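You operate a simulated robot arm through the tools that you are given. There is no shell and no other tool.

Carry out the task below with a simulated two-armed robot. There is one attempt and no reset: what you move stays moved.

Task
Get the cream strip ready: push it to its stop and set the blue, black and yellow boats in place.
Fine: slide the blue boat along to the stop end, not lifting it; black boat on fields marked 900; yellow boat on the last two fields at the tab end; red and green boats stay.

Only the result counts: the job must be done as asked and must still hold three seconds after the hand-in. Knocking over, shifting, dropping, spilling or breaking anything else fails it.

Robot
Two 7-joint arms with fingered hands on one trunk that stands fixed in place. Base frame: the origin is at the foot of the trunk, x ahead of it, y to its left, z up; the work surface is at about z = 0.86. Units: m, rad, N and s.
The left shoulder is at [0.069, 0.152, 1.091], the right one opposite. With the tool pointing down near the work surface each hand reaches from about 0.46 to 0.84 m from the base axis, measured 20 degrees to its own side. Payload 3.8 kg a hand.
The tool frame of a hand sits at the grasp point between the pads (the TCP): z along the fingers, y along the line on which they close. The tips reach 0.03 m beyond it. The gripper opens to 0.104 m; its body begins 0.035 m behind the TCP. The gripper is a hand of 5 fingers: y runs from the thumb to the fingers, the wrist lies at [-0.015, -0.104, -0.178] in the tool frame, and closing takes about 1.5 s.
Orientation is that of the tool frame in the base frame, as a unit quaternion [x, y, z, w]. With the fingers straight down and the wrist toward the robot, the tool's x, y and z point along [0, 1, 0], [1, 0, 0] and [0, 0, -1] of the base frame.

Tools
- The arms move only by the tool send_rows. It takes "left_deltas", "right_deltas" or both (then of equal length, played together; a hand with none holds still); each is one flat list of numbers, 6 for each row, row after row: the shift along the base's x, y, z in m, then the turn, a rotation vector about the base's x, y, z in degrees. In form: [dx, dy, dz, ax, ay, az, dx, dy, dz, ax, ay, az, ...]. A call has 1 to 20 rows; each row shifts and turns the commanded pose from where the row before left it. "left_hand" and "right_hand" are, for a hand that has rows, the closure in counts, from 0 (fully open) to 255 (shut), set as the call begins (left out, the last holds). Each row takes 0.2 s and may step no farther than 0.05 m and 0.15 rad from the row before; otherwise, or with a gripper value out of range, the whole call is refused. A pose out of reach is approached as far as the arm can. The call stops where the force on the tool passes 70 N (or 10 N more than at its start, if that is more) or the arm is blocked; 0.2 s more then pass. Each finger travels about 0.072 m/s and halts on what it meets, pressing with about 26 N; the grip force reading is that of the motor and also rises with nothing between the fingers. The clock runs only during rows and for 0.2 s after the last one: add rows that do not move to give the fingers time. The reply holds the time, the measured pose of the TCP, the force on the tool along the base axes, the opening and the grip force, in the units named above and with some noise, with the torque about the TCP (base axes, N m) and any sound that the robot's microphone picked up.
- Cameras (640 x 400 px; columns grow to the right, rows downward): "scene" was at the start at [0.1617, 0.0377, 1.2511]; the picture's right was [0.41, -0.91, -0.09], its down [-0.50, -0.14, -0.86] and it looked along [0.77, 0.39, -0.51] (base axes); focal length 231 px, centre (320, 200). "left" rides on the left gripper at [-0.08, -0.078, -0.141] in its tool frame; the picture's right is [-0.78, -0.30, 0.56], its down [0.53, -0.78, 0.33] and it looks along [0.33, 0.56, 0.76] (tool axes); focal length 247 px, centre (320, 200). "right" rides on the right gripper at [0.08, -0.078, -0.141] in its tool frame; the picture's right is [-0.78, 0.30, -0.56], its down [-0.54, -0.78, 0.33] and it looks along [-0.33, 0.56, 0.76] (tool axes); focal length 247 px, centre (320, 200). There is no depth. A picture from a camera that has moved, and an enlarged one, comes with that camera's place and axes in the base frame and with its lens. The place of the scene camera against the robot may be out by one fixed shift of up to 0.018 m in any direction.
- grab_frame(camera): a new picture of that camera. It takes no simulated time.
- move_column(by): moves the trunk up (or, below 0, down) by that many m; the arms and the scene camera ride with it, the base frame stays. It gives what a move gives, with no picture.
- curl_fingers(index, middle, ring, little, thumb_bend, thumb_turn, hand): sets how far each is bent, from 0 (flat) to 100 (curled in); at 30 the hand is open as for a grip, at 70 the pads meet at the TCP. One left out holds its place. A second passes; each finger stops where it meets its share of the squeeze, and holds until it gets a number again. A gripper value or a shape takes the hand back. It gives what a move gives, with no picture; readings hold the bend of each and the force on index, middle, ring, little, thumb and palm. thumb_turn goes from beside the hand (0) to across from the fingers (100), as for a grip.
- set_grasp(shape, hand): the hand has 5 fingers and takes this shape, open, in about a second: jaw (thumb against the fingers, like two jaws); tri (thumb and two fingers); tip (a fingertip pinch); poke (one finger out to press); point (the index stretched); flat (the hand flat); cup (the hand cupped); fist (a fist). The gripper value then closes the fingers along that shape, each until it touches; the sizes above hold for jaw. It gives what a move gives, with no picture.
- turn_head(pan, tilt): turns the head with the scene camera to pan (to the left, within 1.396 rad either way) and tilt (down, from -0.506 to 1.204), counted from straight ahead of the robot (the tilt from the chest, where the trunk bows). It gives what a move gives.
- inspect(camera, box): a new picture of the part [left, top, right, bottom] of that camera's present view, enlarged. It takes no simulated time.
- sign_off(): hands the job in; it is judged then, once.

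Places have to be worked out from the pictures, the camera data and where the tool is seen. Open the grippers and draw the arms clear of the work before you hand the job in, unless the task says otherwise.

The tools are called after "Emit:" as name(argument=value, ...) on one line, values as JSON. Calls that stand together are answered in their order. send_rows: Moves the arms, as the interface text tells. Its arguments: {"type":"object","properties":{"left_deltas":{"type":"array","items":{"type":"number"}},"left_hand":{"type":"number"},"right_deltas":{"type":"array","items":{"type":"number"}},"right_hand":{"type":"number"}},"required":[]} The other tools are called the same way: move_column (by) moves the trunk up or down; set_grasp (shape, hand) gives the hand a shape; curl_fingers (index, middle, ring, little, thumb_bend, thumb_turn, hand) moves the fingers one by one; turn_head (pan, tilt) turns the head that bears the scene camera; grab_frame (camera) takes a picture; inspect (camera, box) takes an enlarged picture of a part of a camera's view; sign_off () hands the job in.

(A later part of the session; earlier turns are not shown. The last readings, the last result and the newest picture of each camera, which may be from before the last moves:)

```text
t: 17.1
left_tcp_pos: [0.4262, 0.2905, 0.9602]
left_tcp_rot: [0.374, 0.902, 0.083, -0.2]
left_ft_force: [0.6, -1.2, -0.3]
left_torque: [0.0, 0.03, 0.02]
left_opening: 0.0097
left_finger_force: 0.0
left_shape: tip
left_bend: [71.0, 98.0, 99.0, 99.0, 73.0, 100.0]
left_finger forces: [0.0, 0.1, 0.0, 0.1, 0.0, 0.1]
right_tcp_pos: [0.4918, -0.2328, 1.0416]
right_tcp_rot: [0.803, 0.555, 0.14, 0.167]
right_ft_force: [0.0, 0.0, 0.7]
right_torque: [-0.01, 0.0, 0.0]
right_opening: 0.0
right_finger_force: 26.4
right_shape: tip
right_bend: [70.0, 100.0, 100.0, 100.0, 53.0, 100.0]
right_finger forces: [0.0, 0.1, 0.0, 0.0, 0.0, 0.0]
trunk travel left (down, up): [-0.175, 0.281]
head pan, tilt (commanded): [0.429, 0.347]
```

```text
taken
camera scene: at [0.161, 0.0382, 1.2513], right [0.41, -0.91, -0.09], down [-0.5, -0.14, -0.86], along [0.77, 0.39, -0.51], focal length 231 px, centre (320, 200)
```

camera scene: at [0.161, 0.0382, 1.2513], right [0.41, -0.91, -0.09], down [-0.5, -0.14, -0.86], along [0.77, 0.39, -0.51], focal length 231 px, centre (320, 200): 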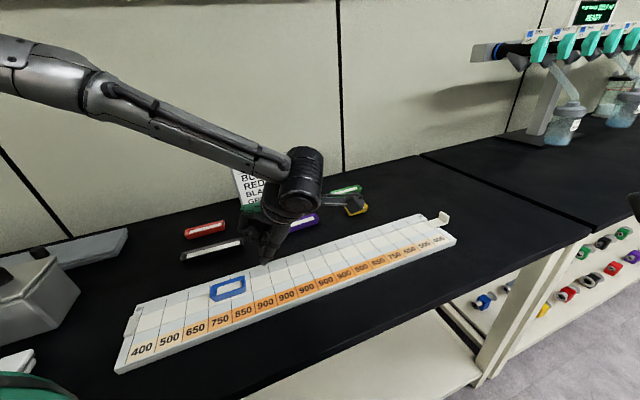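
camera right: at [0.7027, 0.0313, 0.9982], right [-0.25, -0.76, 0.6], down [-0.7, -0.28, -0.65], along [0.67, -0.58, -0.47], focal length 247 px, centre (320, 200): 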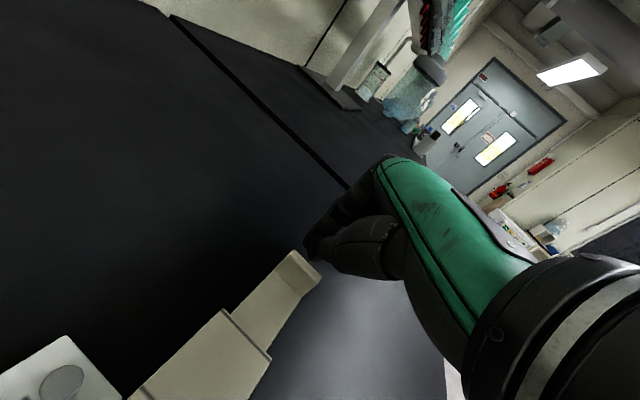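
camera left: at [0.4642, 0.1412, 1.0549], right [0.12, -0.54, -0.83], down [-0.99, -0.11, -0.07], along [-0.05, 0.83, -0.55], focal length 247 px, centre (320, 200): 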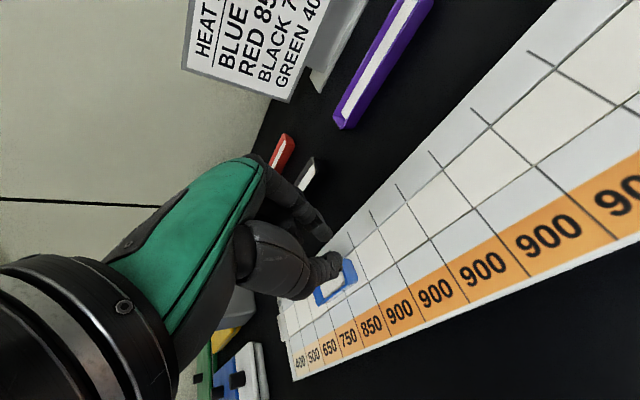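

I zoom in on the pinch tips from both cameras to check height and alignment before going lower.

Emit:
inspect(camera="left", box=[230, 190, 390, 310])

Emit:
inspect(camera="scene", box=[190, 190, 330, 310])

```text
3.33 times, centred on (310, 250) of left
camera zoom: at [0.4642, 0.1412, 1.0549], right [0.12, -0.54, -0.83], down [-0.99, -0.11, -0.07], along [-0.05, 0.83, -0.55], focal length 823 px, centre (353, 33)
```

zoom: 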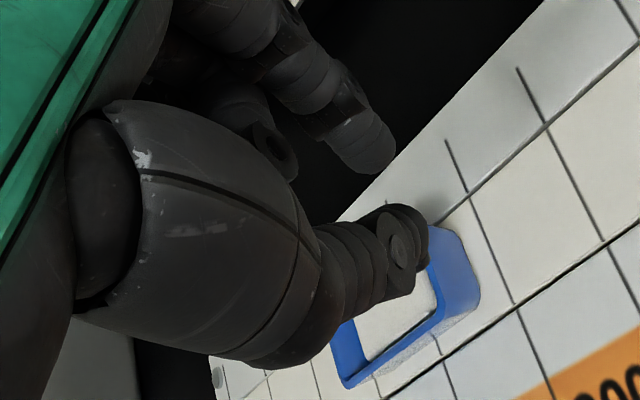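

```text
3.33 times, centred on (260, 250) of scene
camera zoom: at [0.161, 0.0382, 1.2513], right [0.41, -0.91, -0.09], down [-0.5, -0.14, -0.86], along [0.77, 0.39, -0.51], focal length 771 px, centre (520, 33)
```

zoom: 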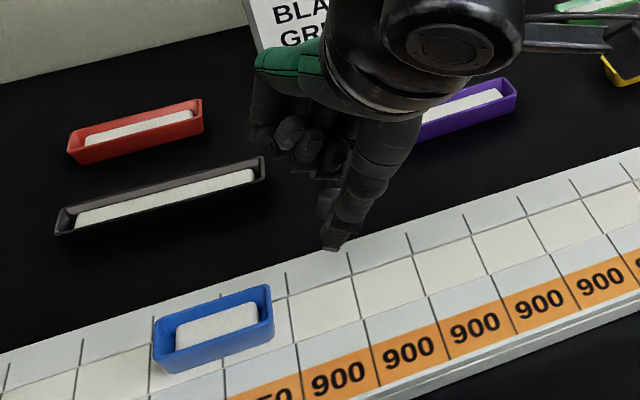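

TCP is on the strip centreline (x+y = 0.717) and about 4 cm behind the boat. I lower 5 cm to bring the tips to about z 0.883, then check.

Emit:
send_rows(left_deltas=[0, 0, -0.025, 0, 0, 0, 0, 0, -0.025, 0, 0, 0, 0, 0, 0, 0, 0, 0])

Emit:
inspect(camera="left", box=[230, 190, 390, 310])

Emit:
inspect(camera="scene", box=[190, 210, 310, 310])

```text
t: 17.9
left_tcp_pos: [0.4247, 0.2916, 0.9115]
left_tcp_rot: [0.374, 0.902, 0.083, -0.199]
left_ft_force: [0.6, 0.4, -0.1]
left_torque: [0.01, -0.05, 0.0]
left_opening: 0.0097
left_finger_force: 0.0
left_shape: tip
left_bend: [71.0, 98.0, 99.0, 99.0, 73.0, 100.0]
left_finger forces: [0.0, 0.0, 0.0, 0.1, 0.1, 0.1]
right_tcp_pos: [0.4924, -0.2343, 1.0415]
right_tcp_rot: [0.803, 0.555, 0.141, 0.167]
right_ft_force: [-0.1, -0.3, -0.2]
right_torque: [0.03, 0.0, 0.0]
right_opening: 0.0002
right_finger_force: 26.0
right_shape: tip
right_bend: [70.0, 100.0, 100.0, 100.0, 53.0, 100.0]
right_finger forces: [0.0, 0.1, 0.1, 0.0, 0.0, 0.0]
trunk travel left (down, up): [-0.175, 0.281]
head pan, tilt (commanded): [0.429, 0.347]
```

```text
3.33 times, centred on (310, 250) of left
camera zoom: at [0.4636, 0.1425, 1.0059], right [0.12, -0.54, -0.83], down [-0.99, -0.11, -0.08], along [-0.05, 0.83, -0.55], focal length 823 px, centre (353, 33)
```

zoom: 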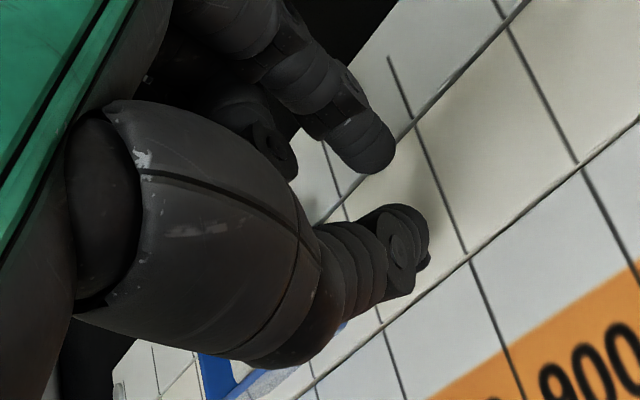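

```text
4.00 times, centred on (250, 260) of scene
camera zoom: at [0.1614, 0.0375, 1.2512], right [0.41, -0.91, -0.09], down [-0.5, -0.14, -0.86], along [0.77, 0.39, -0.51], focal length 926 px, centre (600, -40)
```

zoom: 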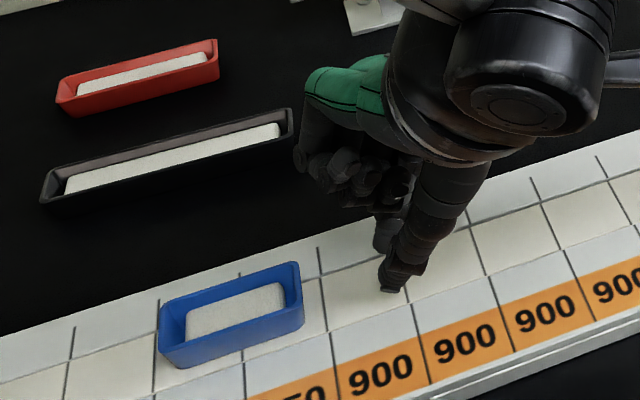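

The tips straddle the strip centre. I close the pinch a little more, drop 4 mm, and start pushing toward the stop at about 5 cm/s, checking after first contact.

Emit:
send_rows(left_deltas=[0, 0, -0.004, 0, 0, 0, -0.007, 0.007, 0, 0, 0, 0, -0.007, 0.007, 0, 0, 0, 0, -0.007, 0.007, 0, 0, 0, 0, -0.007, 0.007, 0, 0, 0, 0], left_hand=245)

Emit:
inspect(camera="left", box=[250, 210, 390, 310])

Emit:
inspect(camera="scene", box=[190, 210, 310, 310])

```text
t: 19.1
left_tcp_pos: [0.3986, 0.3186, 0.9078]
left_tcp_rot: [0.373, 0.902, 0.082, -0.2]
left_ft_force: [0.2, 0.8, 0.6]
left_torque: [0.0, 0.03, 0.03]
left_opening: 0.0039
left_finger_force: 0.0
left_shape: tip
left_bend: [68.0, 98.0, 99.0, 99.0, 72.0, 100.0]
left_finger forces: [0.0, 0.0, 0.0, 0.0, 0.0, 0.0]
right_tcp_pos: [0.4918, -0.2331, 1.0415]
right_tcp_rot: [0.803, 0.555, 0.141, 0.167]
right_ft_force: [0.2, -0.1, -0.4]
right_torque: [0.01, 0.01, 0.02]
right_opening: 0.0
right_finger_force: 25.7
right_shape: tip
right_bend: [70.0, 100.0, 100.0, 100.0, 53.0, 100.0]
right_finger forces: [0.0, 0.0, 0.1, 0.0, 0.1, 0.0]
trunk travel left (down, up): [-0.175, 0.281]
head pan, tilt (commanded): [0.429, 0.347]
```

```text
4.00 times, centred on (320, 260) of left
camera zoom: at [0.4363, 0.1704, 1.0037], right [0.12, -0.54, -0.83], down [-0.99, -0.11, -0.08], along [-0.05, 0.83, -0.55], focal length 988 px, centre (320, -40)
```

zoom: 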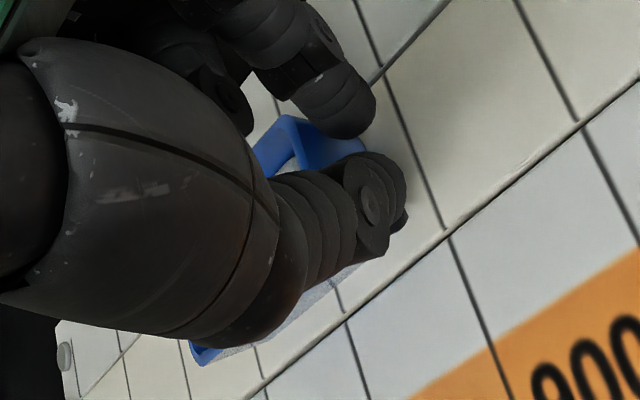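

```text
4.00 times, centred on (250, 260) of scene
camera zoom: at [0.1614, 0.0379, 1.2512], right [0.41, -0.91, -0.09], down [-0.5, -0.14, -0.86], along [0.77, 0.39, -0.51], focal length 926 px, centre (600, -40)
```

zoom: 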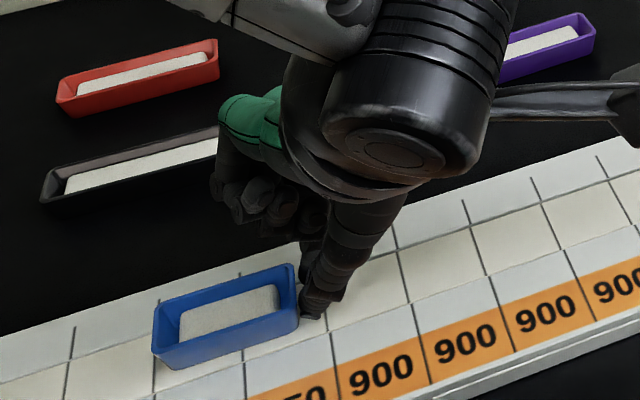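

Contact made and the boat is moving squarely with both tips on its end. I push another 5 cm and check that it stays straight on the strip.

Emit:
send_rows(left_deltas=[-0.0071, 0.0071, 0, 0, 0, 0, -0.0071, 0.0071, 0, 0, 0, 0, -0.0071, 0.0071, 0, 0, 0, 0, -0.0071, 0.0071, 0, 0, 0, 0, -0.0071, 0.0071, 0, 0, 0, 0])

Emit:
inspect(camera="scene", box=[120, 240, 260, 350])

```text
t: 20.3
left_tcp_pos: [0.3627, 0.355, 0.9078]
left_tcp_rot: [0.373, 0.902, 0.083, -0.2]
left_ft_force: [-0.2, 0.3, 0.7]
left_torque: [-0.01, 0.01, 0.04]
left_opening: 0.0042
left_finger_force: 0.0
left_shape: tip
left_bend: [68.0, 98.0, 99.0, 99.0, 72.0, 100.0]
left_finger forces: [0.0, 0.1, 0.0, 0.2, 0.1, 0.0]
right_tcp_pos: [0.4917, -0.2334, 1.0404]
right_tcp_rot: [0.803, 0.555, 0.141, 0.166]
right_ft_force: [-0.1, 0.1, -0.1]
right_torque: [0.01, -0.01, -0.02]
right_opening: 0.0002
right_finger_force: 25.8
right_shape: tip
right_bend: [70.0, 100.0, 100.0, 100.0, 53.0, 100.0]
right_finger forces: [0.0, 0.0, 0.1, 0.0, 0.0, 0.0]
trunk travel left (down, up): [-0.175, 0.281]
head pan, tilt (commanded): [0.429, 0.347]
```

```text
3.64 times, centred on (190, 295) of scene
camera zoom: at [0.1614, 0.038, 1.2512], right [0.41, -0.91, -0.09], down [-0.5, -0.14, -0.86], along [0.77, 0.39, -0.51], focal length 841 px, centre (793, -146)
```

zoom: 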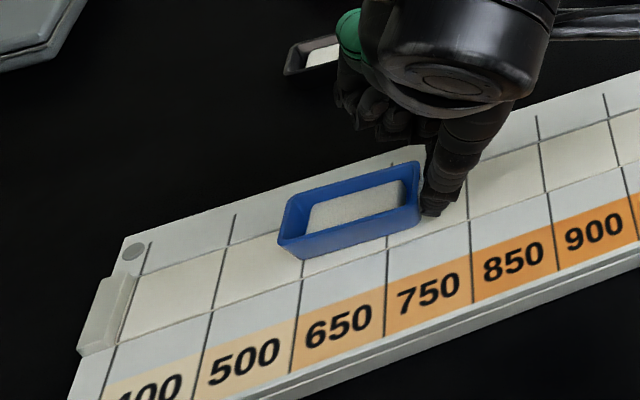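

The boat stays straight; its leading end is at the 2|3 field line. I push 5 cm more.

Emit:
send_rows(left_deltas=[-0.0071, 0.0071, 0, 0, 0, 0, -0.0071, 0.0071, 0, 0, 0, 0, -0.0071, 0.0071, 0, 0, 0, 0, -0.0071, 0.0071, 0, 0, 0, 0, -0.0071, 0.0071, 0, 0, 0, 0])

Emit:
inspect(camera="scene", box=[110, 250, 230, 350])

```text
t: 21.5
left_tcp_pos: [0.3421, 0.3929, 0.9061]
left_tcp_rot: [0.373, 0.902, 0.082, -0.201]
left_ft_force: [1.2, 0.4, -0.2]
left_torque: [-0.02, -0.01, 0.02]
left_opening: 0.004
left_finger_force: 0.0
left_shape: tip
left_bend: [68.0, 98.0, 99.0, 99.0, 72.0, 100.0]
left_finger forces: [0.0, 0.0, 0.0, 0.0, 0.0, 0.0]
left hand out of reach, approached as far as the arm can: row 3, 4, 5
right_tcp_pos: [0.4916, -0.2346, 1.0419]
right_tcp_rot: [0.803, 0.555, 0.14, 0.166]
right_ft_force: [-0.2, 0.7, -0.5]
right_torque: [0.0, 0.01, -0.01]
right_opening: 0.0
right_finger_force: 25.7
right_shape: tip
right_bend: [70.0, 100.0, 100.0, 100.0, 53.0, 100.0]
right_finger forces: [0.0, 0.0, 0.1, 0.0, 0.1, 0.0]
trunk travel left (down, up): [-0.175, 0.281]
head pan, tilt (commanded): [0.429, 0.347]
```

```text
4.00 times, centred on (170, 300) of scene
camera zoom: at [0.1615, 0.0377, 1.2512], right [0.41, -0.91, -0.09], down [-0.5, -0.14, -0.86], along [0.77, 0.39, -0.51], focal length 926 px, centre (920, -200)
```

zoom: 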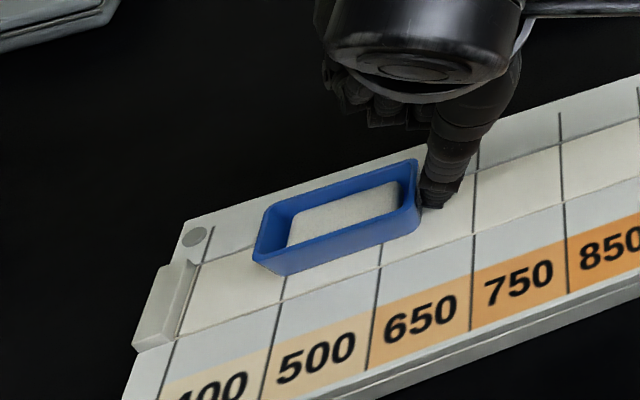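

The left arm ran into its inner reach limit (wrist too close to the shoulder). I back the hand off along the strip and lift it clear; then I'll raise the trunk to gain room.

Emit:
send_rows(left_deltas=[0.012, -0.012, 0, 0, 0, 0, 0.015, -0.015, 0, 0, 0, 0, 0.015, -0.015, 0.01, 0, 0, 0, 0, 0, 0.03, 0, 0, 0, 0, 0, 0.03, 0, 0, 0, 0, 0, 0.02, 0, 0, 0])

Emit:
inspect(camera="scene", box=[110, 250, 230, 350])

Emit:
grab_frame(camera="left")

```text
t: 22.9
left_tcp_pos: [0.3854, 0.3482, 0.9996]
left_tcp_rot: [0.375, 0.902, 0.082, -0.2]
left_ft_force: [-0.6, 0.1, -0.2]
left_torque: [0.01, 0.01, 0.01]
left_opening: 0.0043
left_finger_force: 0.1
left_shape: tip
left_bend: [68.0, 98.0, 99.0, 99.0, 72.0, 100.0]
left_finger forces: [0.0, 0.1, 0.0, 0.1, 0.0, 0.0]
right_tcp_pos: [0.4919, -0.2338, 1.0406]
right_tcp_rot: [0.803, 0.555, 0.141, 0.166]
right_ft_force: [-1.0, -0.4, -0.5]
right_torque: [-0.01, 0.03, 0.01]
right_opening: 0.0
right_finger_force: 25.9
right_shape: tip
right_bend: [70.0, 100.0, 100.0, 100.0, 53.0, 100.0]
right_finger forces: [0.0, 0.1, 0.0, 0.0, 0.0, 0.0]
trunk travel left (down, up): [-0.175, 0.281]
head pan, tilt (commanded): [0.429, 0.347]
```

```text
4.00 times, centred on (170, 300) of scene
camera zoom: at [0.1616, 0.0374, 1.2511], right [0.41, -0.91, -0.09], down [-0.5, -0.14, -0.86], along [0.77, 0.39, -0.51], focal length 926 px, centre (920, -200)
```

zoom: 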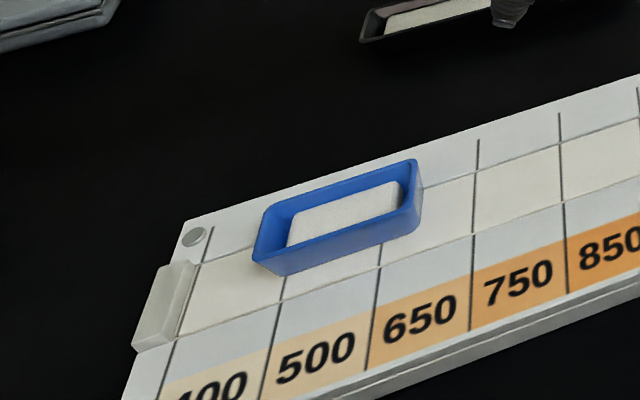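

```text
taken
camera left: at [0.4224, 0.2003, 1.0942], right [0.12, -0.54, -0.83], down [-0.99, -0.11, -0.07], along [-0.05, 0.83, -0.55], focal length 247 px, centre (320, 200)
```

left: 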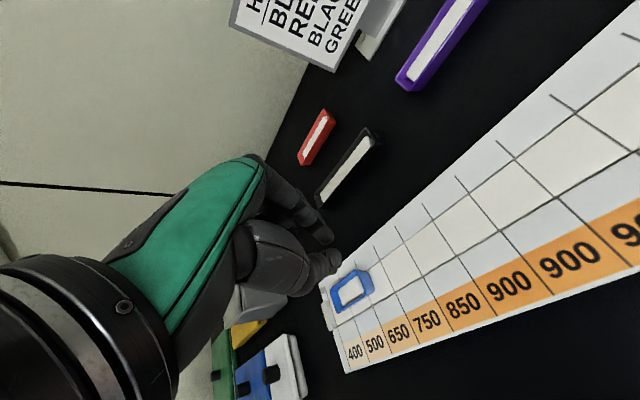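

The boat has come round slightly (stop end a little toward the far rail). I measure it in the hand camera before going on.

Emit:
inspect(camera="left", box=[310, 240, 430, 340])

Emit:
move_column(by=0.15)

Emit:
grab_frame(camera="left")

Emit:
grab_frame(camera="scene")

```text
4.00 times, centred on (370, 290) of left
camera zoom: at [0.4224, 0.2003, 1.0942], right [0.12, -0.54, -0.83], down [-0.99, -0.11, -0.07], along [-0.05, 0.83, -0.55], focal length 988 px, centre (120, -160)
```

zoom: 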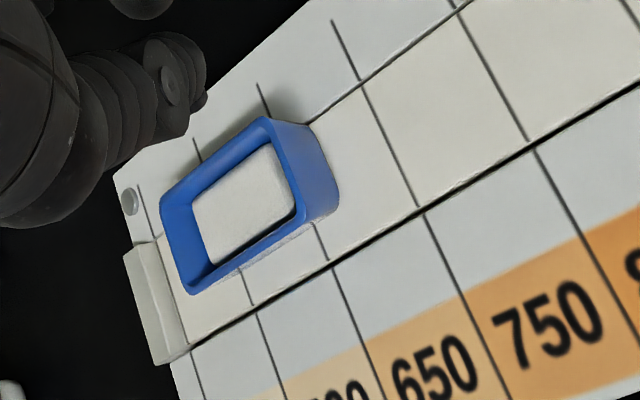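

```text
t: 24.6
left_tcp_pos: [0.3859, 0.35, 1.1477]
left_tcp_rot: [0.374, 0.902, 0.083, -0.2]
left_ft_force: [0.5, -0.2, 0.1]
left_torque: [0.01, 0.02, 0.0]
left_opening: 0.0043
left_finger_force: 0.1
left_shape: tip
left_bend: [68.0, 98.0, 99.0, 99.0, 72.0, 100.0]
left_finger forces: [0.0, 0.0, 0.0, 0.0, 0.1, 0.1]
right_tcp_pos: [0.493, -0.2325, 1.1915]
right_tcp_rot: [0.803, 0.555, 0.139, 0.166]
right_ft_force: [0.6, -0.6, -0.1]
right_torque: [0.0, 0.01, 0.0]
right_opening: 0.0
right_finger_force: 25.9
right_shape: tip
right_bend: [70.0, 100.0, 100.0, 100.0, 53.0, 100.0]
right_finger forces: [0.0, 0.0, 0.0, 0.0, 0.0, 0.1]
trunk travel left (down, up): [-0.325, 0.131]
head pan, tilt (commanded): [0.429, 0.347]
```

```text
taken
camera left: at [0.423, 0.2018, 1.2419], right [0.12, -0.54, -0.83], down [-0.99, -0.11, -0.07], along [-0.05, 0.83, -0.55], focal length 247 px, centre (320, 200)
```

left: 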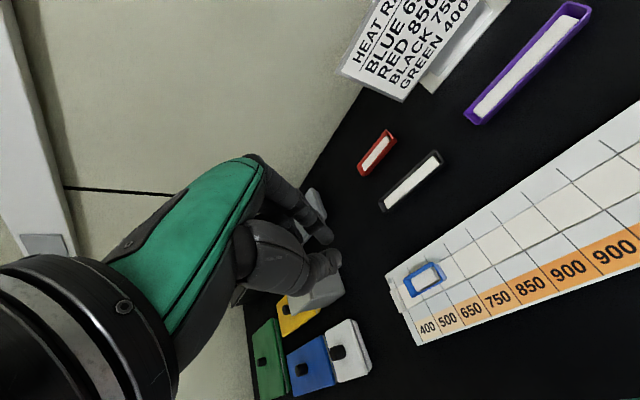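

```text
taken
camera scene: at [0.0901, 0.0377, 1.4277], right [0.42, -0.91, -0.02], down [-0.35, -0.14, -0.92], along [0.84, 0.39, -0.38], focal length 231 px, centre (320, 200)
```

scene: 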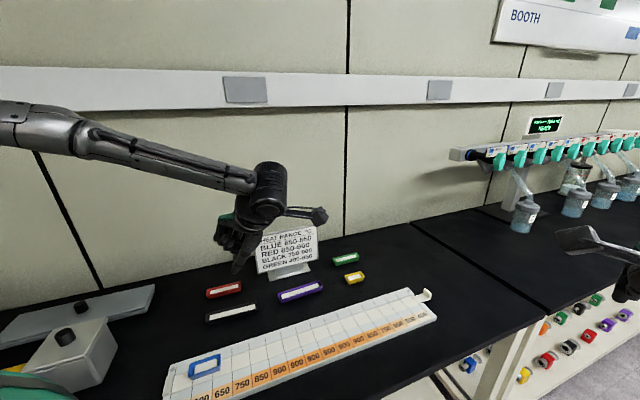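

The boat is parallel to the strip (about −45°) but 4–6 mm off-centre toward the far rail, and its stop end is still ~3.7 cm from the stop. With the trunk raised, I open the pinch and bring it above the boat to centre it loosely from both sides, without gripping.

Emit:
send_rows(left_deltas=[-0.0137, 0.01025, -0.0313, 0, 0, 0, -0.0137, 0.01025, -0.0313, 0, 0, 0, -0.0137, 0.01025, -0.0313, 0, 0, 0, -0.0137, 0.01025, -0.0313, 0, 0, 0, -0.0137, 0.01025, -0.0313, 0, 0, 0, -0.0137, 0.01025, -0.0313, 0, 0, 0, 0, 0, 0, 0, 0, 0], left_hand=95)

Emit:
grab_frame(camera="left")

Emit:
grab_frame(camera="scene")

```text
t: 26.2
left_tcp_pos: [0.3009, 0.4126, 0.9586]
left_tcp_rot: [0.374, 0.902, 0.083, -0.2]
left_ft_force: [-0.8, -0.2, 0.6]
left_torque: [-0.05, 0.0, 0.03]
left_opening: 0.0648
left_finger_force: 0.0
left_shape: tip
left_bend: [29.0, 98.0, 99.0, 99.0, 63.0, 100.0]
left_finger forces: [0.1, 0.0, 0.0, 0.0, 0.0, 0.0]
right_tcp_pos: [0.4931, -0.233, 1.1922]
right_tcp_rot: [0.804, 0.554, 0.14, 0.166]
right_ft_force: [0.1, 0.0, -0.1]
right_torque: [0.03, 0.0, 0.01]
right_opening: 0.0
right_finger_force: 25.9
right_shape: tip
right_bend: [70.0, 100.0, 100.0, 100.0, 53.0, 100.0]
right_finger forces: [0.1, 0.1, 0.0, 0.0, 0.1, 0.0]
trunk travel left (down, up): [-0.325, 0.131]
head pan, tilt (commanded): [0.429, 0.347]
```

```text
taken
camera left: at [0.3387, 0.2642, 1.0541], right [0.12, -0.54, -0.83], down [-0.99, -0.11, -0.07], along [-0.05, 0.83, -0.55], focal length 247 px, centre (320, 200)
```

left: 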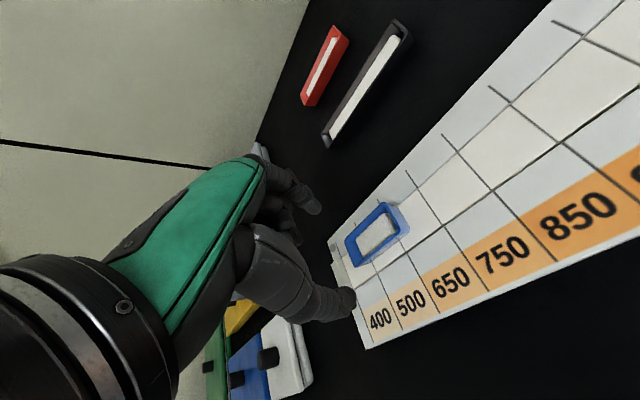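

```text
taken
camera scene: at [0.09, 0.0372, 1.4277], right [0.42, -0.91, -0.02], down [-0.35, -0.14, -0.92], along [0.84, 0.39, -0.38], focal length 231 px, centre (320, 200)
```

scene: 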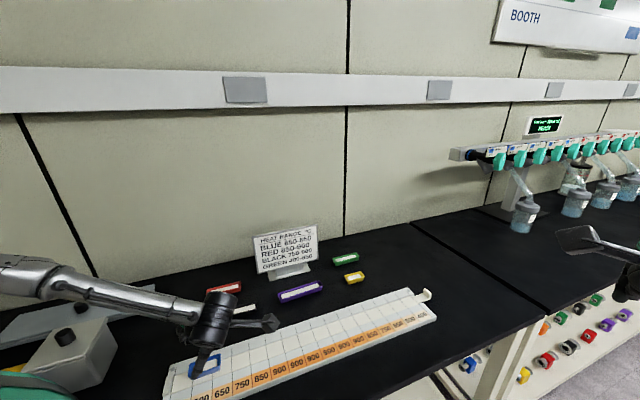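

Reach is fine now, and the open tips lie evenly about the strip centre (roughly ±0.045). I lower around the boat and close gently to just over its width.

Emit:
send_rows(left_deltas=[0.001, 0.001, -0.025, 0, 0, 0, 0.0005, 0.0005, -0.025, 0, 0, 0, 0, 0, 0, 0, 0, 0])

Emit:
inspect(camera="left", box=[250, 180, 450, 320])

Emit:
inspect(camera="scene", box=[160, 310, 280, 400])

```text
t: 27.1
left_tcp_pos: [0.3027, 0.4132, 0.9098]
left_tcp_rot: [0.374, 0.902, 0.082, -0.2]
left_ft_force: [-0.3, 0.2, -0.7]
left_torque: [-0.02, 0.05, 0.02]
left_opening: 0.065
left_finger_force: 0.1
left_shape: tip
left_bend: [29.0, 98.0, 99.0, 99.0, 63.0, 100.0]
left_finger forces: [0.0, 0.0, 0.0, 0.0, 0.0, 0.0]
right_tcp_pos: [0.4928, -0.2329, 1.1922]
right_tcp_rot: [0.803, 0.555, 0.14, 0.166]
right_ft_force: [-0.4, -0.4, -0.6]
right_torque: [0.03, 0.0, -0.02]
right_opening: 0.0001
right_finger_force: 26.3
right_shape: tip
right_bend: [70.0, 100.0, 100.0, 100.0, 53.0, 100.0]
right_finger forces: [0.0, 0.1, 0.0, 0.0, 0.0, 0.1]
trunk travel left (down, up): [-0.325, 0.131]
head pan, tilt (commanded): [0.429, 0.347]
```

```text
2.86 times, centred on (350, 250) of left
camera zoom: at [0.3411, 0.2651, 1.0048], right [0.12, -0.54, -0.83], down [-0.99, -0.11, -0.08], along [-0.05, 0.83, -0.55], focal length 706 px, centre (234, 57)
```

zoom: 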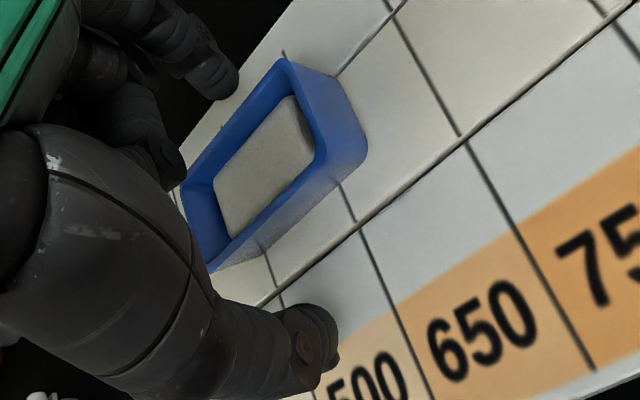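

```text
4.44 times, centred on (220, 355) of scene
camera zoom: at [0.0895, 0.0375, 1.4277], right [0.42, -0.91, -0.02], down [-0.35, -0.14, -0.92], along [0.84, 0.39, -0.38], focal length 1028 px, centre (764, -489)
```

zoom: 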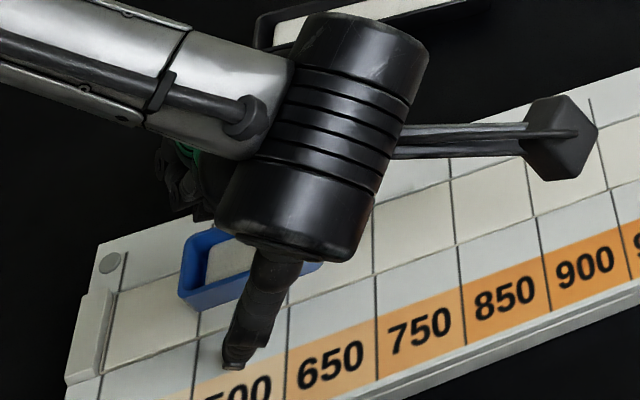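

Thumb and index are on either side of the boat without touching. I close to about 0.037 opening to nudge it toward the centre, then look.

Emit:
send_rows(left_deltas=[0, 0, -0.002, 0, 0, 0, 0, 0, 0, 0, 0, 0, 0, 0, 0, 0, 0, 0, 0, 0, 0, 0, 0, 0], left_hand=165)

Emit:
inspect(camera="left", box=[250, 180, 450, 320])

```text
t: 28.1
left_tcp_pos: [0.3042, 0.414, 0.9085]
left_tcp_rot: [0.374, 0.902, 0.083, -0.2]
left_ft_force: [0.3, -0.2, -0.1]
left_torque: [-0.02, 0.0, -0.04]
left_opening: 0.0375
left_finger_force: 0.1
left_shape: tip
left_bend: [73.0, 98.0, 99.0, 99.0, 73.0, 100.0]
left_finger forces: [0.1, 0.0, 0.0, 0.1, 0.0, 0.0]
right_tcp_pos: [0.4929, -0.2319, 1.192]
right_tcp_rot: [0.803, 0.555, 0.14, 0.166]
right_ft_force: [0.9, 0.1, -0.3]
right_torque: [-0.01, -0.03, 0.01]
right_opening: 0.0
right_finger_force: 26.1
right_shape: tip
right_bend: [70.0, 100.0, 100.0, 100.0, 53.0, 100.0]
right_finger forces: [0.1, 0.0, 0.0, 0.0, 0.1, 0.0]
trunk travel left (down, up): [-0.325, 0.131]
head pan, tilt (commanded): [0.429, 0.347]
```

```text
2.86 times, centred on (350, 250) of left
camera zoom: at [0.3419, 0.2647, 1.0025], right [0.12, -0.54, -0.83], down [-0.99, -0.11, -0.08], along [-0.05, 0.83, -0.55], focal length 706 px, centre (234, 57)
```

zoom: 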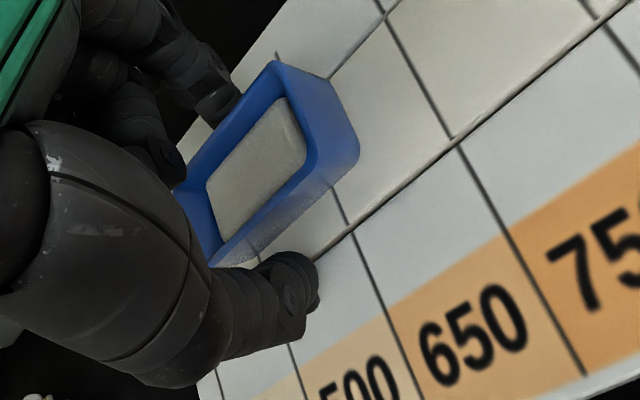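

The index is now close to the far side; boat centre is still about 5–6 mm beyond the strip centre. I shift the hand 3 mm toward the near rail and close a little more, still without gripping.

Emit:
send_rows(left_deltas=[-0.0011, -0.0011, 0, 0, 0, 0, -0.0011, -0.0011, 0, 0, 0, 0, 0, 0, 0, 0, 0, 0, 0, 0, 0, 0, 0, 0], left_hand=176)

Emit:
inspect(camera="left", box=[250, 180, 450, 320])

```text
t: 29.1
left_tcp_pos: [0.3013, 0.4115, 0.9071]
left_tcp_rot: [0.374, 0.901, 0.083, -0.202]
left_ft_force: [0.6, 1.4, 0.8]
left_torque: [0.03, -0.02, 0.0]
left_opening: 0.0328
left_finger_force: 0.0
left_shape: tip
left_bend: [73.0, 98.0, 99.0, 99.0, 74.0, 100.0]
left_finger forces: [0.1, 0.1, 0.1, 0.0, 0.1, 0.0]
right_tcp_pos: [0.4912, -0.2325, 1.1922]
right_tcp_rot: [0.803, 0.554, 0.14, 0.167]
right_ft_force: [-0.2, -0.3, -0.9]
right_torque: [0.0, 0.02, 0.04]
right_opening: 0.0001
right_finger_force: 26.0
right_shape: tip
right_bend: [70.0, 100.0, 100.0, 100.0, 53.0, 100.0]
right_finger forces: [0.0, 0.0, 0.1, 0.1, 0.1, 0.0]
trunk travel left (down, up): [-0.325, 0.131]
head pan, tilt (commanded): [0.429, 0.347]
```

```text
2.86 times, centred on (350, 250) of left
camera zoom: at [0.3401, 0.2627, 1.0019], right [0.12, -0.54, -0.83], down [-0.99, -0.11, -0.08], along [-0.05, 0.83, -0.55], focal length 706 px, centre (234, 57)
```

zoom: 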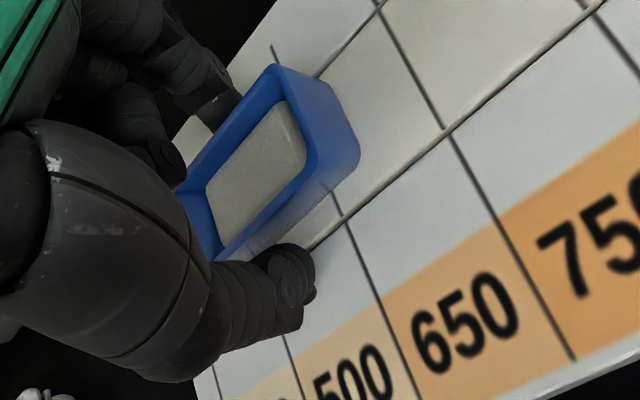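

It moved; about 3 mm of offset remains. One more 2 mm nudge the same way.

Emit:
send_rows(left_deltas=[-0.0008, -0.0008, 0, 0, 0, 0, -0.0008, -0.0008, 0, 0, 0, 0, 0, 0, 0, 0, 0, 0])

Emit:
inspect(camera="left", box=[250, 180, 450, 320])

```text
t: 29.9
left_tcp_pos: [0.2998, 0.4102, 0.9067]
left_tcp_rot: [0.373, 0.902, 0.083, -0.199]
left_ft_force: [0.4, -0.3, -0.6]
left_torque: [0.0, -0.01, -0.02]
left_opening: 0.0329
left_finger_force: 0.0
left_shape: tip
left_bend: [73.0, 98.0, 99.0, 99.0, 74.0, 100.0]
left_finger forces: [0.1, 0.0, 0.0, 0.0, 0.0, 0.1]
right_tcp_pos: [0.4926, -0.2321, 1.1924]
right_tcp_rot: [0.803, 0.555, 0.14, 0.166]
right_ft_force: [0.1, -0.2, -0.2]
right_torque: [0.0, 0.01, 0.01]
right_opening: 0.0001
right_finger_force: 25.8
right_shape: tip
right_bend: [70.0, 100.0, 100.0, 100.0, 53.0, 100.0]
right_finger forces: [0.0, 0.1, 0.0, 0.0, 0.0, 0.1]
trunk travel left (down, up): [-0.325, 0.131]
head pan, tilt (commanded): [0.429, 0.347]
```

```text
2.86 times, centred on (350, 250) of left
camera zoom: at [0.3382, 0.261, 1.002], right [0.12, -0.54, -0.83], down [-0.99, -0.11, -0.07], along [-0.05, 0.83, -0.55], focal length 706 px, centre (234, 57)
```

zoom: 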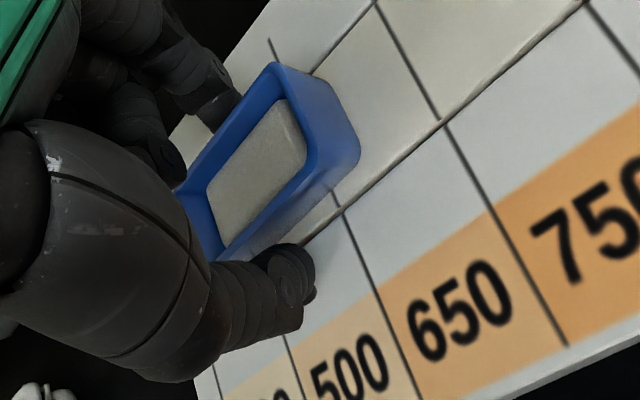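

The boat is now centred on the strip. I open, lift clear, move behind it and close the pinch for the last push.

Emit:
send_rows(left_deltas=[0, 0, 0, 0, 0, 0, 0, 0, 0, 0, 0, 0, 0, 0, 0, 0, 0, 0, 0, 0, 0.025, 0, 0, 0, 0, 0, 0.025, 0, 0, 0, 0.0255, -0.0225, 0, 0, 0, 0, 0.0255, -0.0225, 0, 0, 0, 0], left_hand=95)

Emit:
send_rows(left_deltas=[0, 0, 0, 0, 0, 0, 0, 0, 0, 0, 0, 0, 0, 0, 0, 0, 0, 0, 0, 0, 0, 0, 0, 0, 0, 0, 0, 0, 0, 0], left_hand=245)

Emit:
inspect(camera="left", box=[250, 180, 450, 320])

Emit:
inspect(camera="scene", box=[160, 310, 280, 400])

```text
t: 31.4
left_tcp_pos: [0.3521, 0.3662, 0.9574]
left_tcp_rot: [0.374, 0.902, 0.083, -0.201]
left_ft_force: [-0.4, 0.5, 0.2]
left_torque: [-0.02, 0.03, -0.02]
left_opening: 0.0649
left_finger_force: 0.1
left_shape: tip
left_bend: [29.0, 98.0, 99.0, 99.0, 63.0, 100.0]
left_finger forces: [0.0, 0.0, 0.0, 0.1, 0.0, 0.1]
right_tcp_pos: [0.4936, -0.2339, 1.1915]
right_tcp_rot: [0.803, 0.555, 0.14, 0.166]
right_ft_force: [0.1, -0.3, 0.4]
right_torque: [-0.01, -0.03, 0.03]
right_opening: 0.0
right_finger_force: 25.9
right_shape: tip
right_bend: [70.0, 100.0, 100.0, 100.0, 53.0, 100.0]
right_finger forces: [0.1, 0.0, 0.0, 0.1, 0.0, 0.0]
trunk travel left (down, up): [-0.325, 0.131]
head pan, tilt (commanded): [0.429, 0.347]
```

```text
t: 32.6
left_tcp_pos: [0.3515, 0.3671, 0.9568]
left_tcp_rot: [0.374, 0.902, 0.083, -0.2]
left_ft_force: [-0.2, 0.0, 0.3]
left_torque: [-0.01, -0.01, 0.01]
left_opening: 0.004
left_finger_force: 0.0
left_shape: tip
left_bend: [68.0, 98.0, 99.0, 99.0, 72.0, 100.0]
left_finger forces: [0.0, 0.0, 0.0, 0.0, 0.0, 0.1]
right_tcp_pos: [0.4923, -0.231, 1.1924]
right_tcp_rot: [0.803, 0.555, 0.14, 0.166]
right_ft_force: [0.6, 0.1, 0.3]
right_torque: [-0.01, 0.02, 0.03]
right_opening: 0.0001
right_finger_force: 25.9
right_shape: tip
right_bend: [70.0, 100.0, 100.0, 100.0, 53.0, 100.0]
right_finger forces: [0.0, 0.0, 0.0, 0.0, 0.0, 0.0]
trunk travel left (down, up): [-0.325, 0.131]
head pan, tilt (commanded): [0.429, 0.347]
```

```text
2.86 times, centred on (350, 250) of left
camera zoom: at [0.3895, 0.2185, 1.0522], right [0.12, -0.54, -0.83], down [-0.99, -0.11, -0.08], along [-0.05, 0.83, -0.55], focal length 706 px, centre (234, 57)
```

zoom: 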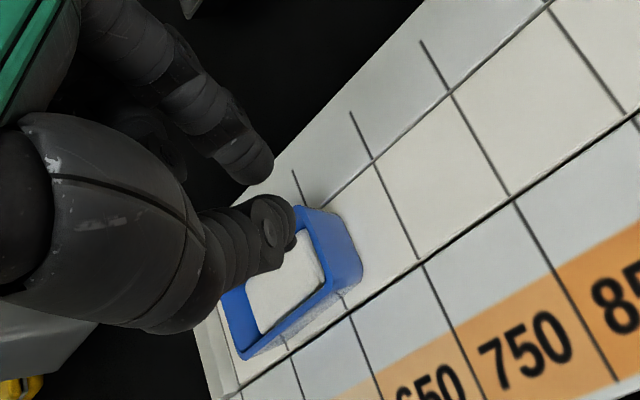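

```text
4.44 times, centred on (220, 355) of scene
camera zoom: at [0.09, 0.0376, 1.4276], right [0.42, -0.91, -0.02], down [-0.35, -0.14, -0.92], along [0.84, 0.39, -0.38], focal length 1028 px, centre (764, -489)
```

zoom: 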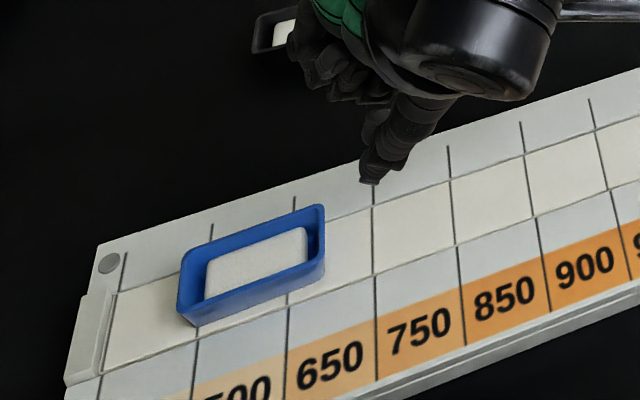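

The boat sits centred and parallel. I lower behind it and push about 4.8 cm of hand travel (about 2.5 cm on the boat), then check.

Emit:
send_rows(left_deltas=[-0.0007, -0.0007, -0.025, 0, 0, 0, -0.0007, -0.0007, -0.024, 0, 0, 0, -0.0057, 0.0057, 0, 0, 0, 0, -0.0057, 0.0057, 0, 0, 0, 0, -0.0057, 0.0057, 0, 0, 0, 0, -0.0057, 0.0057, 0, 0, 0, 0, -0.0057, 0.0057, 0, 0, 0, 0, -0.0057, 0.0057, 0, 0, 0, 0])

Emit:
inspect(camera="scene", box=[160, 310, 280, 400])

Emit:
inspect(camera="left", box=[250, 180, 450, 320])

```text
t: 34.5
left_tcp_pos: [0.3153, 0.3979, 0.9079]
left_tcp_rot: [0.373, 0.902, 0.083, -0.2]
left_ft_force: [0.2, -0.4, 0.1]
left_torque: [0.0, 0.01, 0.01]
left_opening: 0.0044
left_finger_force: 0.0
left_shape: tip
left_bend: [68.0, 98.0, 99.0, 99.0, 72.0, 100.0]
left_finger forces: [0.1, 0.0, 0.0, 0.0, 0.1, 0.0]
right_tcp_pos: [0.491, -0.2311, 1.1932]
right_tcp_rot: [0.803, 0.555, 0.14, 0.166]
right_ft_force: [0.5, -0.5, -0.2]
right_torque: [-0.02, -0.01, -0.01]
right_opening: 0.0002
right_finger_force: 25.9
right_shape: tip
right_bend: [70.0, 100.0, 100.0, 100.0, 53.0, 100.0]
right_finger forces: [0.1, 0.0, 0.0, 0.0, 0.0, 0.0]
trunk travel left (down, up): [-0.325, 0.131]
head pan, tilt (commanded): [0.429, 0.347]
```

```text
4.44 times, centred on (220, 355) of scene
camera zoom: at [0.0896, 0.0379, 1.4277], right [0.42, -0.91, -0.02], down [-0.35, -0.14, -0.92], along [0.84, 0.39, -0.38], focal length 1028 px, centre (764, -489)
```

zoom: 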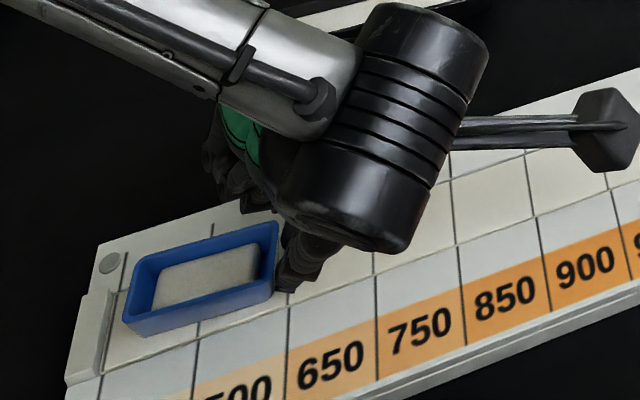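

```text
2.86 times, centred on (350, 250) of left
camera zoom: at [0.3536, 0.249, 1.0031], right [0.12, -0.54, -0.83], down [-0.99, -0.11, -0.08], along [-0.05, 0.83, -0.55], focal length 706 px, centre (234, 57)
```

zoom: 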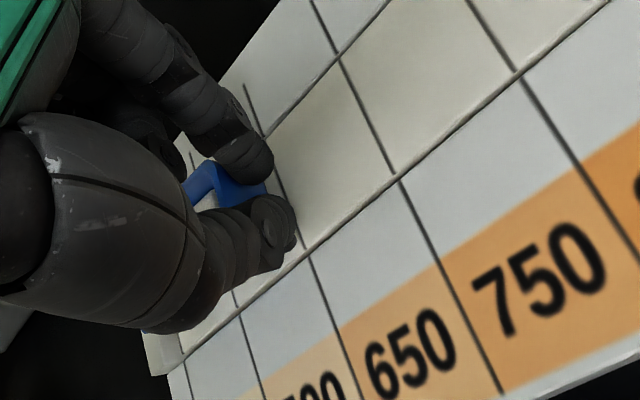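

The boat is now over the first two fields with about 12–14 mm to the stop. I push 1 cm more, to end just short of the stop.

Emit:
send_rows(left_deltas=[-0.0035, 0.0035, 0, 0, 0, 0, -0.0035, 0.0035, 0, 0, 0, 0])

Emit:
inspect(camera="scene", box=[160, 330, 240, 390])

```text
t: 35.0
left_tcp_pos: [0.307, 0.4062, 0.9087]
left_tcp_rot: [0.374, 0.902, 0.082, -0.2]
left_ft_force: [0.3, 0.1, 1.3]
left_torque: [-0.02, 0.0, -0.02]
left_opening: 0.0041
left_finger_force: 0.0
left_shape: tip
left_bend: [68.0, 98.0, 99.0, 99.0, 72.0, 100.0]
left_finger forces: [0.0, 0.0, 0.1, 0.0, 0.0, 0.0]
right_tcp_pos: [0.4918, -0.2323, 1.1917]
right_tcp_rot: [0.803, 0.555, 0.14, 0.166]
right_ft_force: [-0.2, -0.1, 0.1]
right_torque: [0.04, 0.0, 0.01]
right_opening: 0.0001
right_finger_force: 25.7
right_shape: tip
right_bend: [70.0, 100.0, 100.0, 100.0, 53.0, 100.0]
right_finger forces: [0.1, 0.0, 0.0, 0.1, 0.0, 0.0]
trunk travel left (down, up): [-0.325, 0.131]
head pan, tilt (commanded): [0.429, 0.347]
```

```text
6.67 times, centred on (200, 360) of scene
camera zoom: at [0.0896, 0.0379, 1.4277], right [0.42, -0.91, -0.02], down [-0.35, -0.14, -0.92], along [0.84, 0.39, -0.38], focal length 1542 px, centre (1120, -867)
```

zoom: 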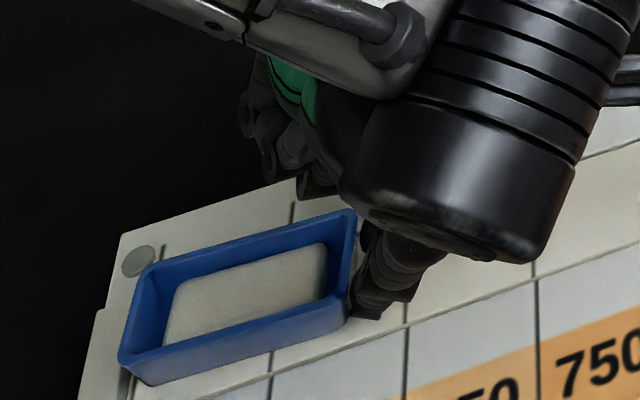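

The boat is right up at the stop with the force still near zero. I back the hand off along the strip and lift it, then check the result.

Emit:
send_rows(left_deltas=[0.0142, -0.0142, 0, 0, 0, 0, 0.0142, -0.0142, 0, 0, 0, 0, 0, 0, 0.035, 0, 0, 0, 0, 0, 0.035, 0, 0, 0, 0.02, -0.01, 0.035, 0, 0, 0, 0.02, 0.0, 0.035, 0, 0, 0])

Emit:
inspect(camera="scene", box=[150, 310, 270, 400])

Emit:
grab_frame(camera="left")

```text
t: 36.5
left_tcp_pos: [0.3775, 0.3655, 1.0516]
left_tcp_rot: [0.373, 0.902, 0.083, -0.2]
left_ft_force: [0.3, -0.7, 0.7]
left_torque: [-0.04, 0.01, 0.01]
left_opening: 0.0041
left_finger_force: 0.0
left_shape: tip
left_bend: [68.0, 98.0, 99.0, 99.0, 72.0, 100.0]
left_finger forces: [0.1, 0.1, 0.0, 0.1, 0.1, 0.0]
right_tcp_pos: [0.4927, -0.2329, 1.1924]
right_tcp_rot: [0.803, 0.554, 0.14, 0.167]
right_ft_force: [0.4, -0.1, 0.0]
right_torque: [0.02, 0.02, 0.02]
right_opening: 0.0002
right_finger_force: 26.5
right_shape: tip
right_bend: [70.0, 100.0, 100.0, 100.0, 53.0, 100.0]
right_finger forces: [0.0, 0.1, 0.0, 0.1, 0.0, 0.1]
trunk travel left (down, up): [-0.325, 0.131]
head pan, tilt (commanded): [0.429, 0.347]
```

```text
4.44 times, centred on (210, 355) of scene
camera zoom: at [0.0897, 0.0371, 1.4277], right [0.42, -0.91, -0.02], down [-0.35, -0.14, -0.92], along [0.84, 0.39, -0.38], focal length 1028 px, centre (809, -489)
```

zoom: 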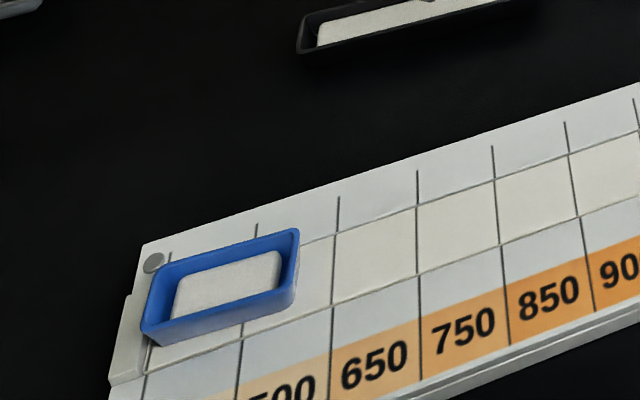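

```text
taken
camera left: at [0.4166, 0.2169, 1.1464], right [0.12, -0.54, -0.83], down [-0.99, -0.11, -0.07], along [-0.05, 0.83, -0.55], focal length 247 px, centre (320, 200)
```

left: 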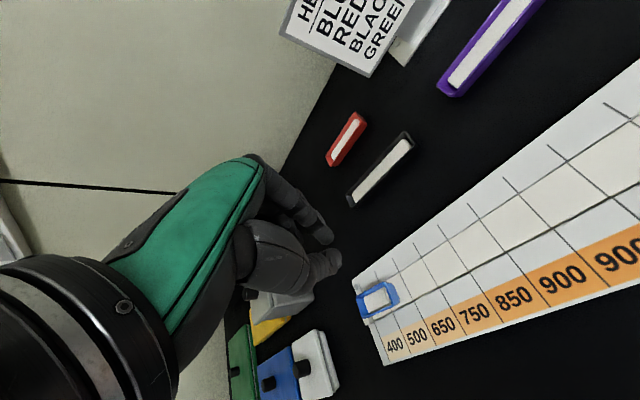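

The blue boat rests on the first two fields, at the stop. Now the black boat: I measure it in the hand camera, then untilt the hand and open it in jaw shape.

Emit:
inspect(camera="left", box=[310, 90, 470, 210])

Emit:
set_grasp(hand="left", shape="jaw")

Emit:
send_rows(left_deltas=[0.008, 0.005, 0.012, -4.42, -4.42, 0, 0.008, 0.005, 0.012, -4.42, -4.42, 0, 0.008, 0.005, 0.012, -4.42, -4.42, 0, 0.008, 0.005, 0.012, -4.42, -4.42, 0, 0, 0, 0, 0, 0, 0])

Emit:
grab_frame(camera="left")

```text
3.33 times, centred on (390, 150) of left
camera zoom: at [0.4166, 0.2169, 1.1464], right [0.12, -0.54, -0.83], down [-0.99, -0.11, -0.07], along [-0.05, 0.83, -0.55], focal length 823 px, centre (87, 367)
```

zoom: 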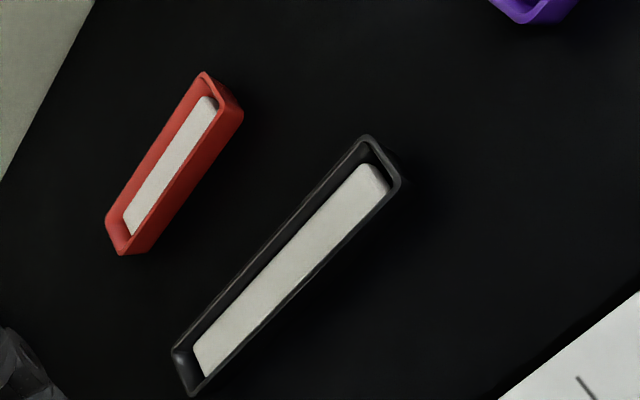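

```text
t: 37.4
left_tcp_pos: [0.3777, 0.366, 1.0513]
left_tcp_rot: [0.374, 0.902, 0.083, -0.201]
left_ft_force: [-0.8, -0.1, -0.7]
left_torque: [0.0, -0.01, 0.03]
left_opening: 0.1037
left_finger_force: 0.0
left_shape: jaw
left_bend: [30.0, 30.0, 30.0, 30.0, 30.0, 98.0]
left_finger forces: [0.0, 0.0, 0.0, 0.1, 0.1, 0.0]
right_tcp_pos: [0.4933, -0.2331, 1.1912]
right_tcp_rot: [0.803, 0.555, 0.14, 0.166]
right_ft_force: [0.1, -0.2, -0.3]
right_torque: [0.01, 0.03, -0.01]
right_opening: 0.0001
right_finger_force: 25.9
right_shape: tip
right_bend: [70.0, 100.0, 100.0, 100.0, 53.0, 100.0]
right_finger forces: [0.1, 0.0, 0.0, 0.0, 0.0, 0.1]
trunk travel left (down, up): [-0.325, 0.131]
head pan, tilt (commanded): [0.429, 0.347]
```

```text
t: 38.5
left_tcp_pos: [0.4101, 0.3859, 1.0971]
left_tcp_rot: [0.383, 0.924, 0.0, 0.0]
left_ft_force: [-0.3, -0.2, 0.1]
left_torque: [0.01, 0.01, 0.04]
left_opening: 0.1036
left_finger_force: 0.0
left_shape: jaw
left_bend: [30.0, 30.0, 30.0, 30.0, 30.0, 98.0]
left_finger forces: [0.0, 0.0, 0.0, 0.1, 0.0, 0.0]
right_tcp_pos: [0.4916, -0.2329, 1.1911]
right_tcp_rot: [0.803, 0.555, 0.14, 0.166]
right_ft_force: [-0.2, 0.3, 0.1]
right_torque: [0.01, 0.02, -0.01]
right_opening: 0.0
right_finger_force: 26.1
right_shape: tip
right_bend: [70.0, 100.0, 100.0, 100.0, 53.0, 100.0]
right_finger forces: [0.0, 0.1, 0.1, 0.0, 0.0, 0.0]
trunk travel left (down, up): [-0.325, 0.131]
head pan, tilt (commanded): [0.429, 0.347]
```

```text
taken
camera left: at [0.411, 0.2747, 1.2392], right [0.34, -0.76, -0.56], down [-0.93, -0.17, -0.33], along [0.16, 0.63, -0.76], focal length 247 px, centre (320, 200)
```

left: 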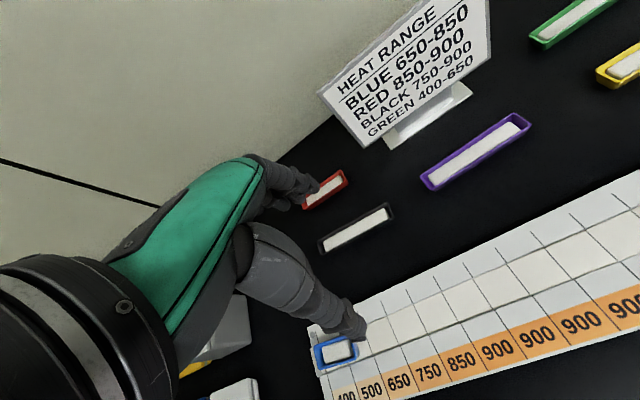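

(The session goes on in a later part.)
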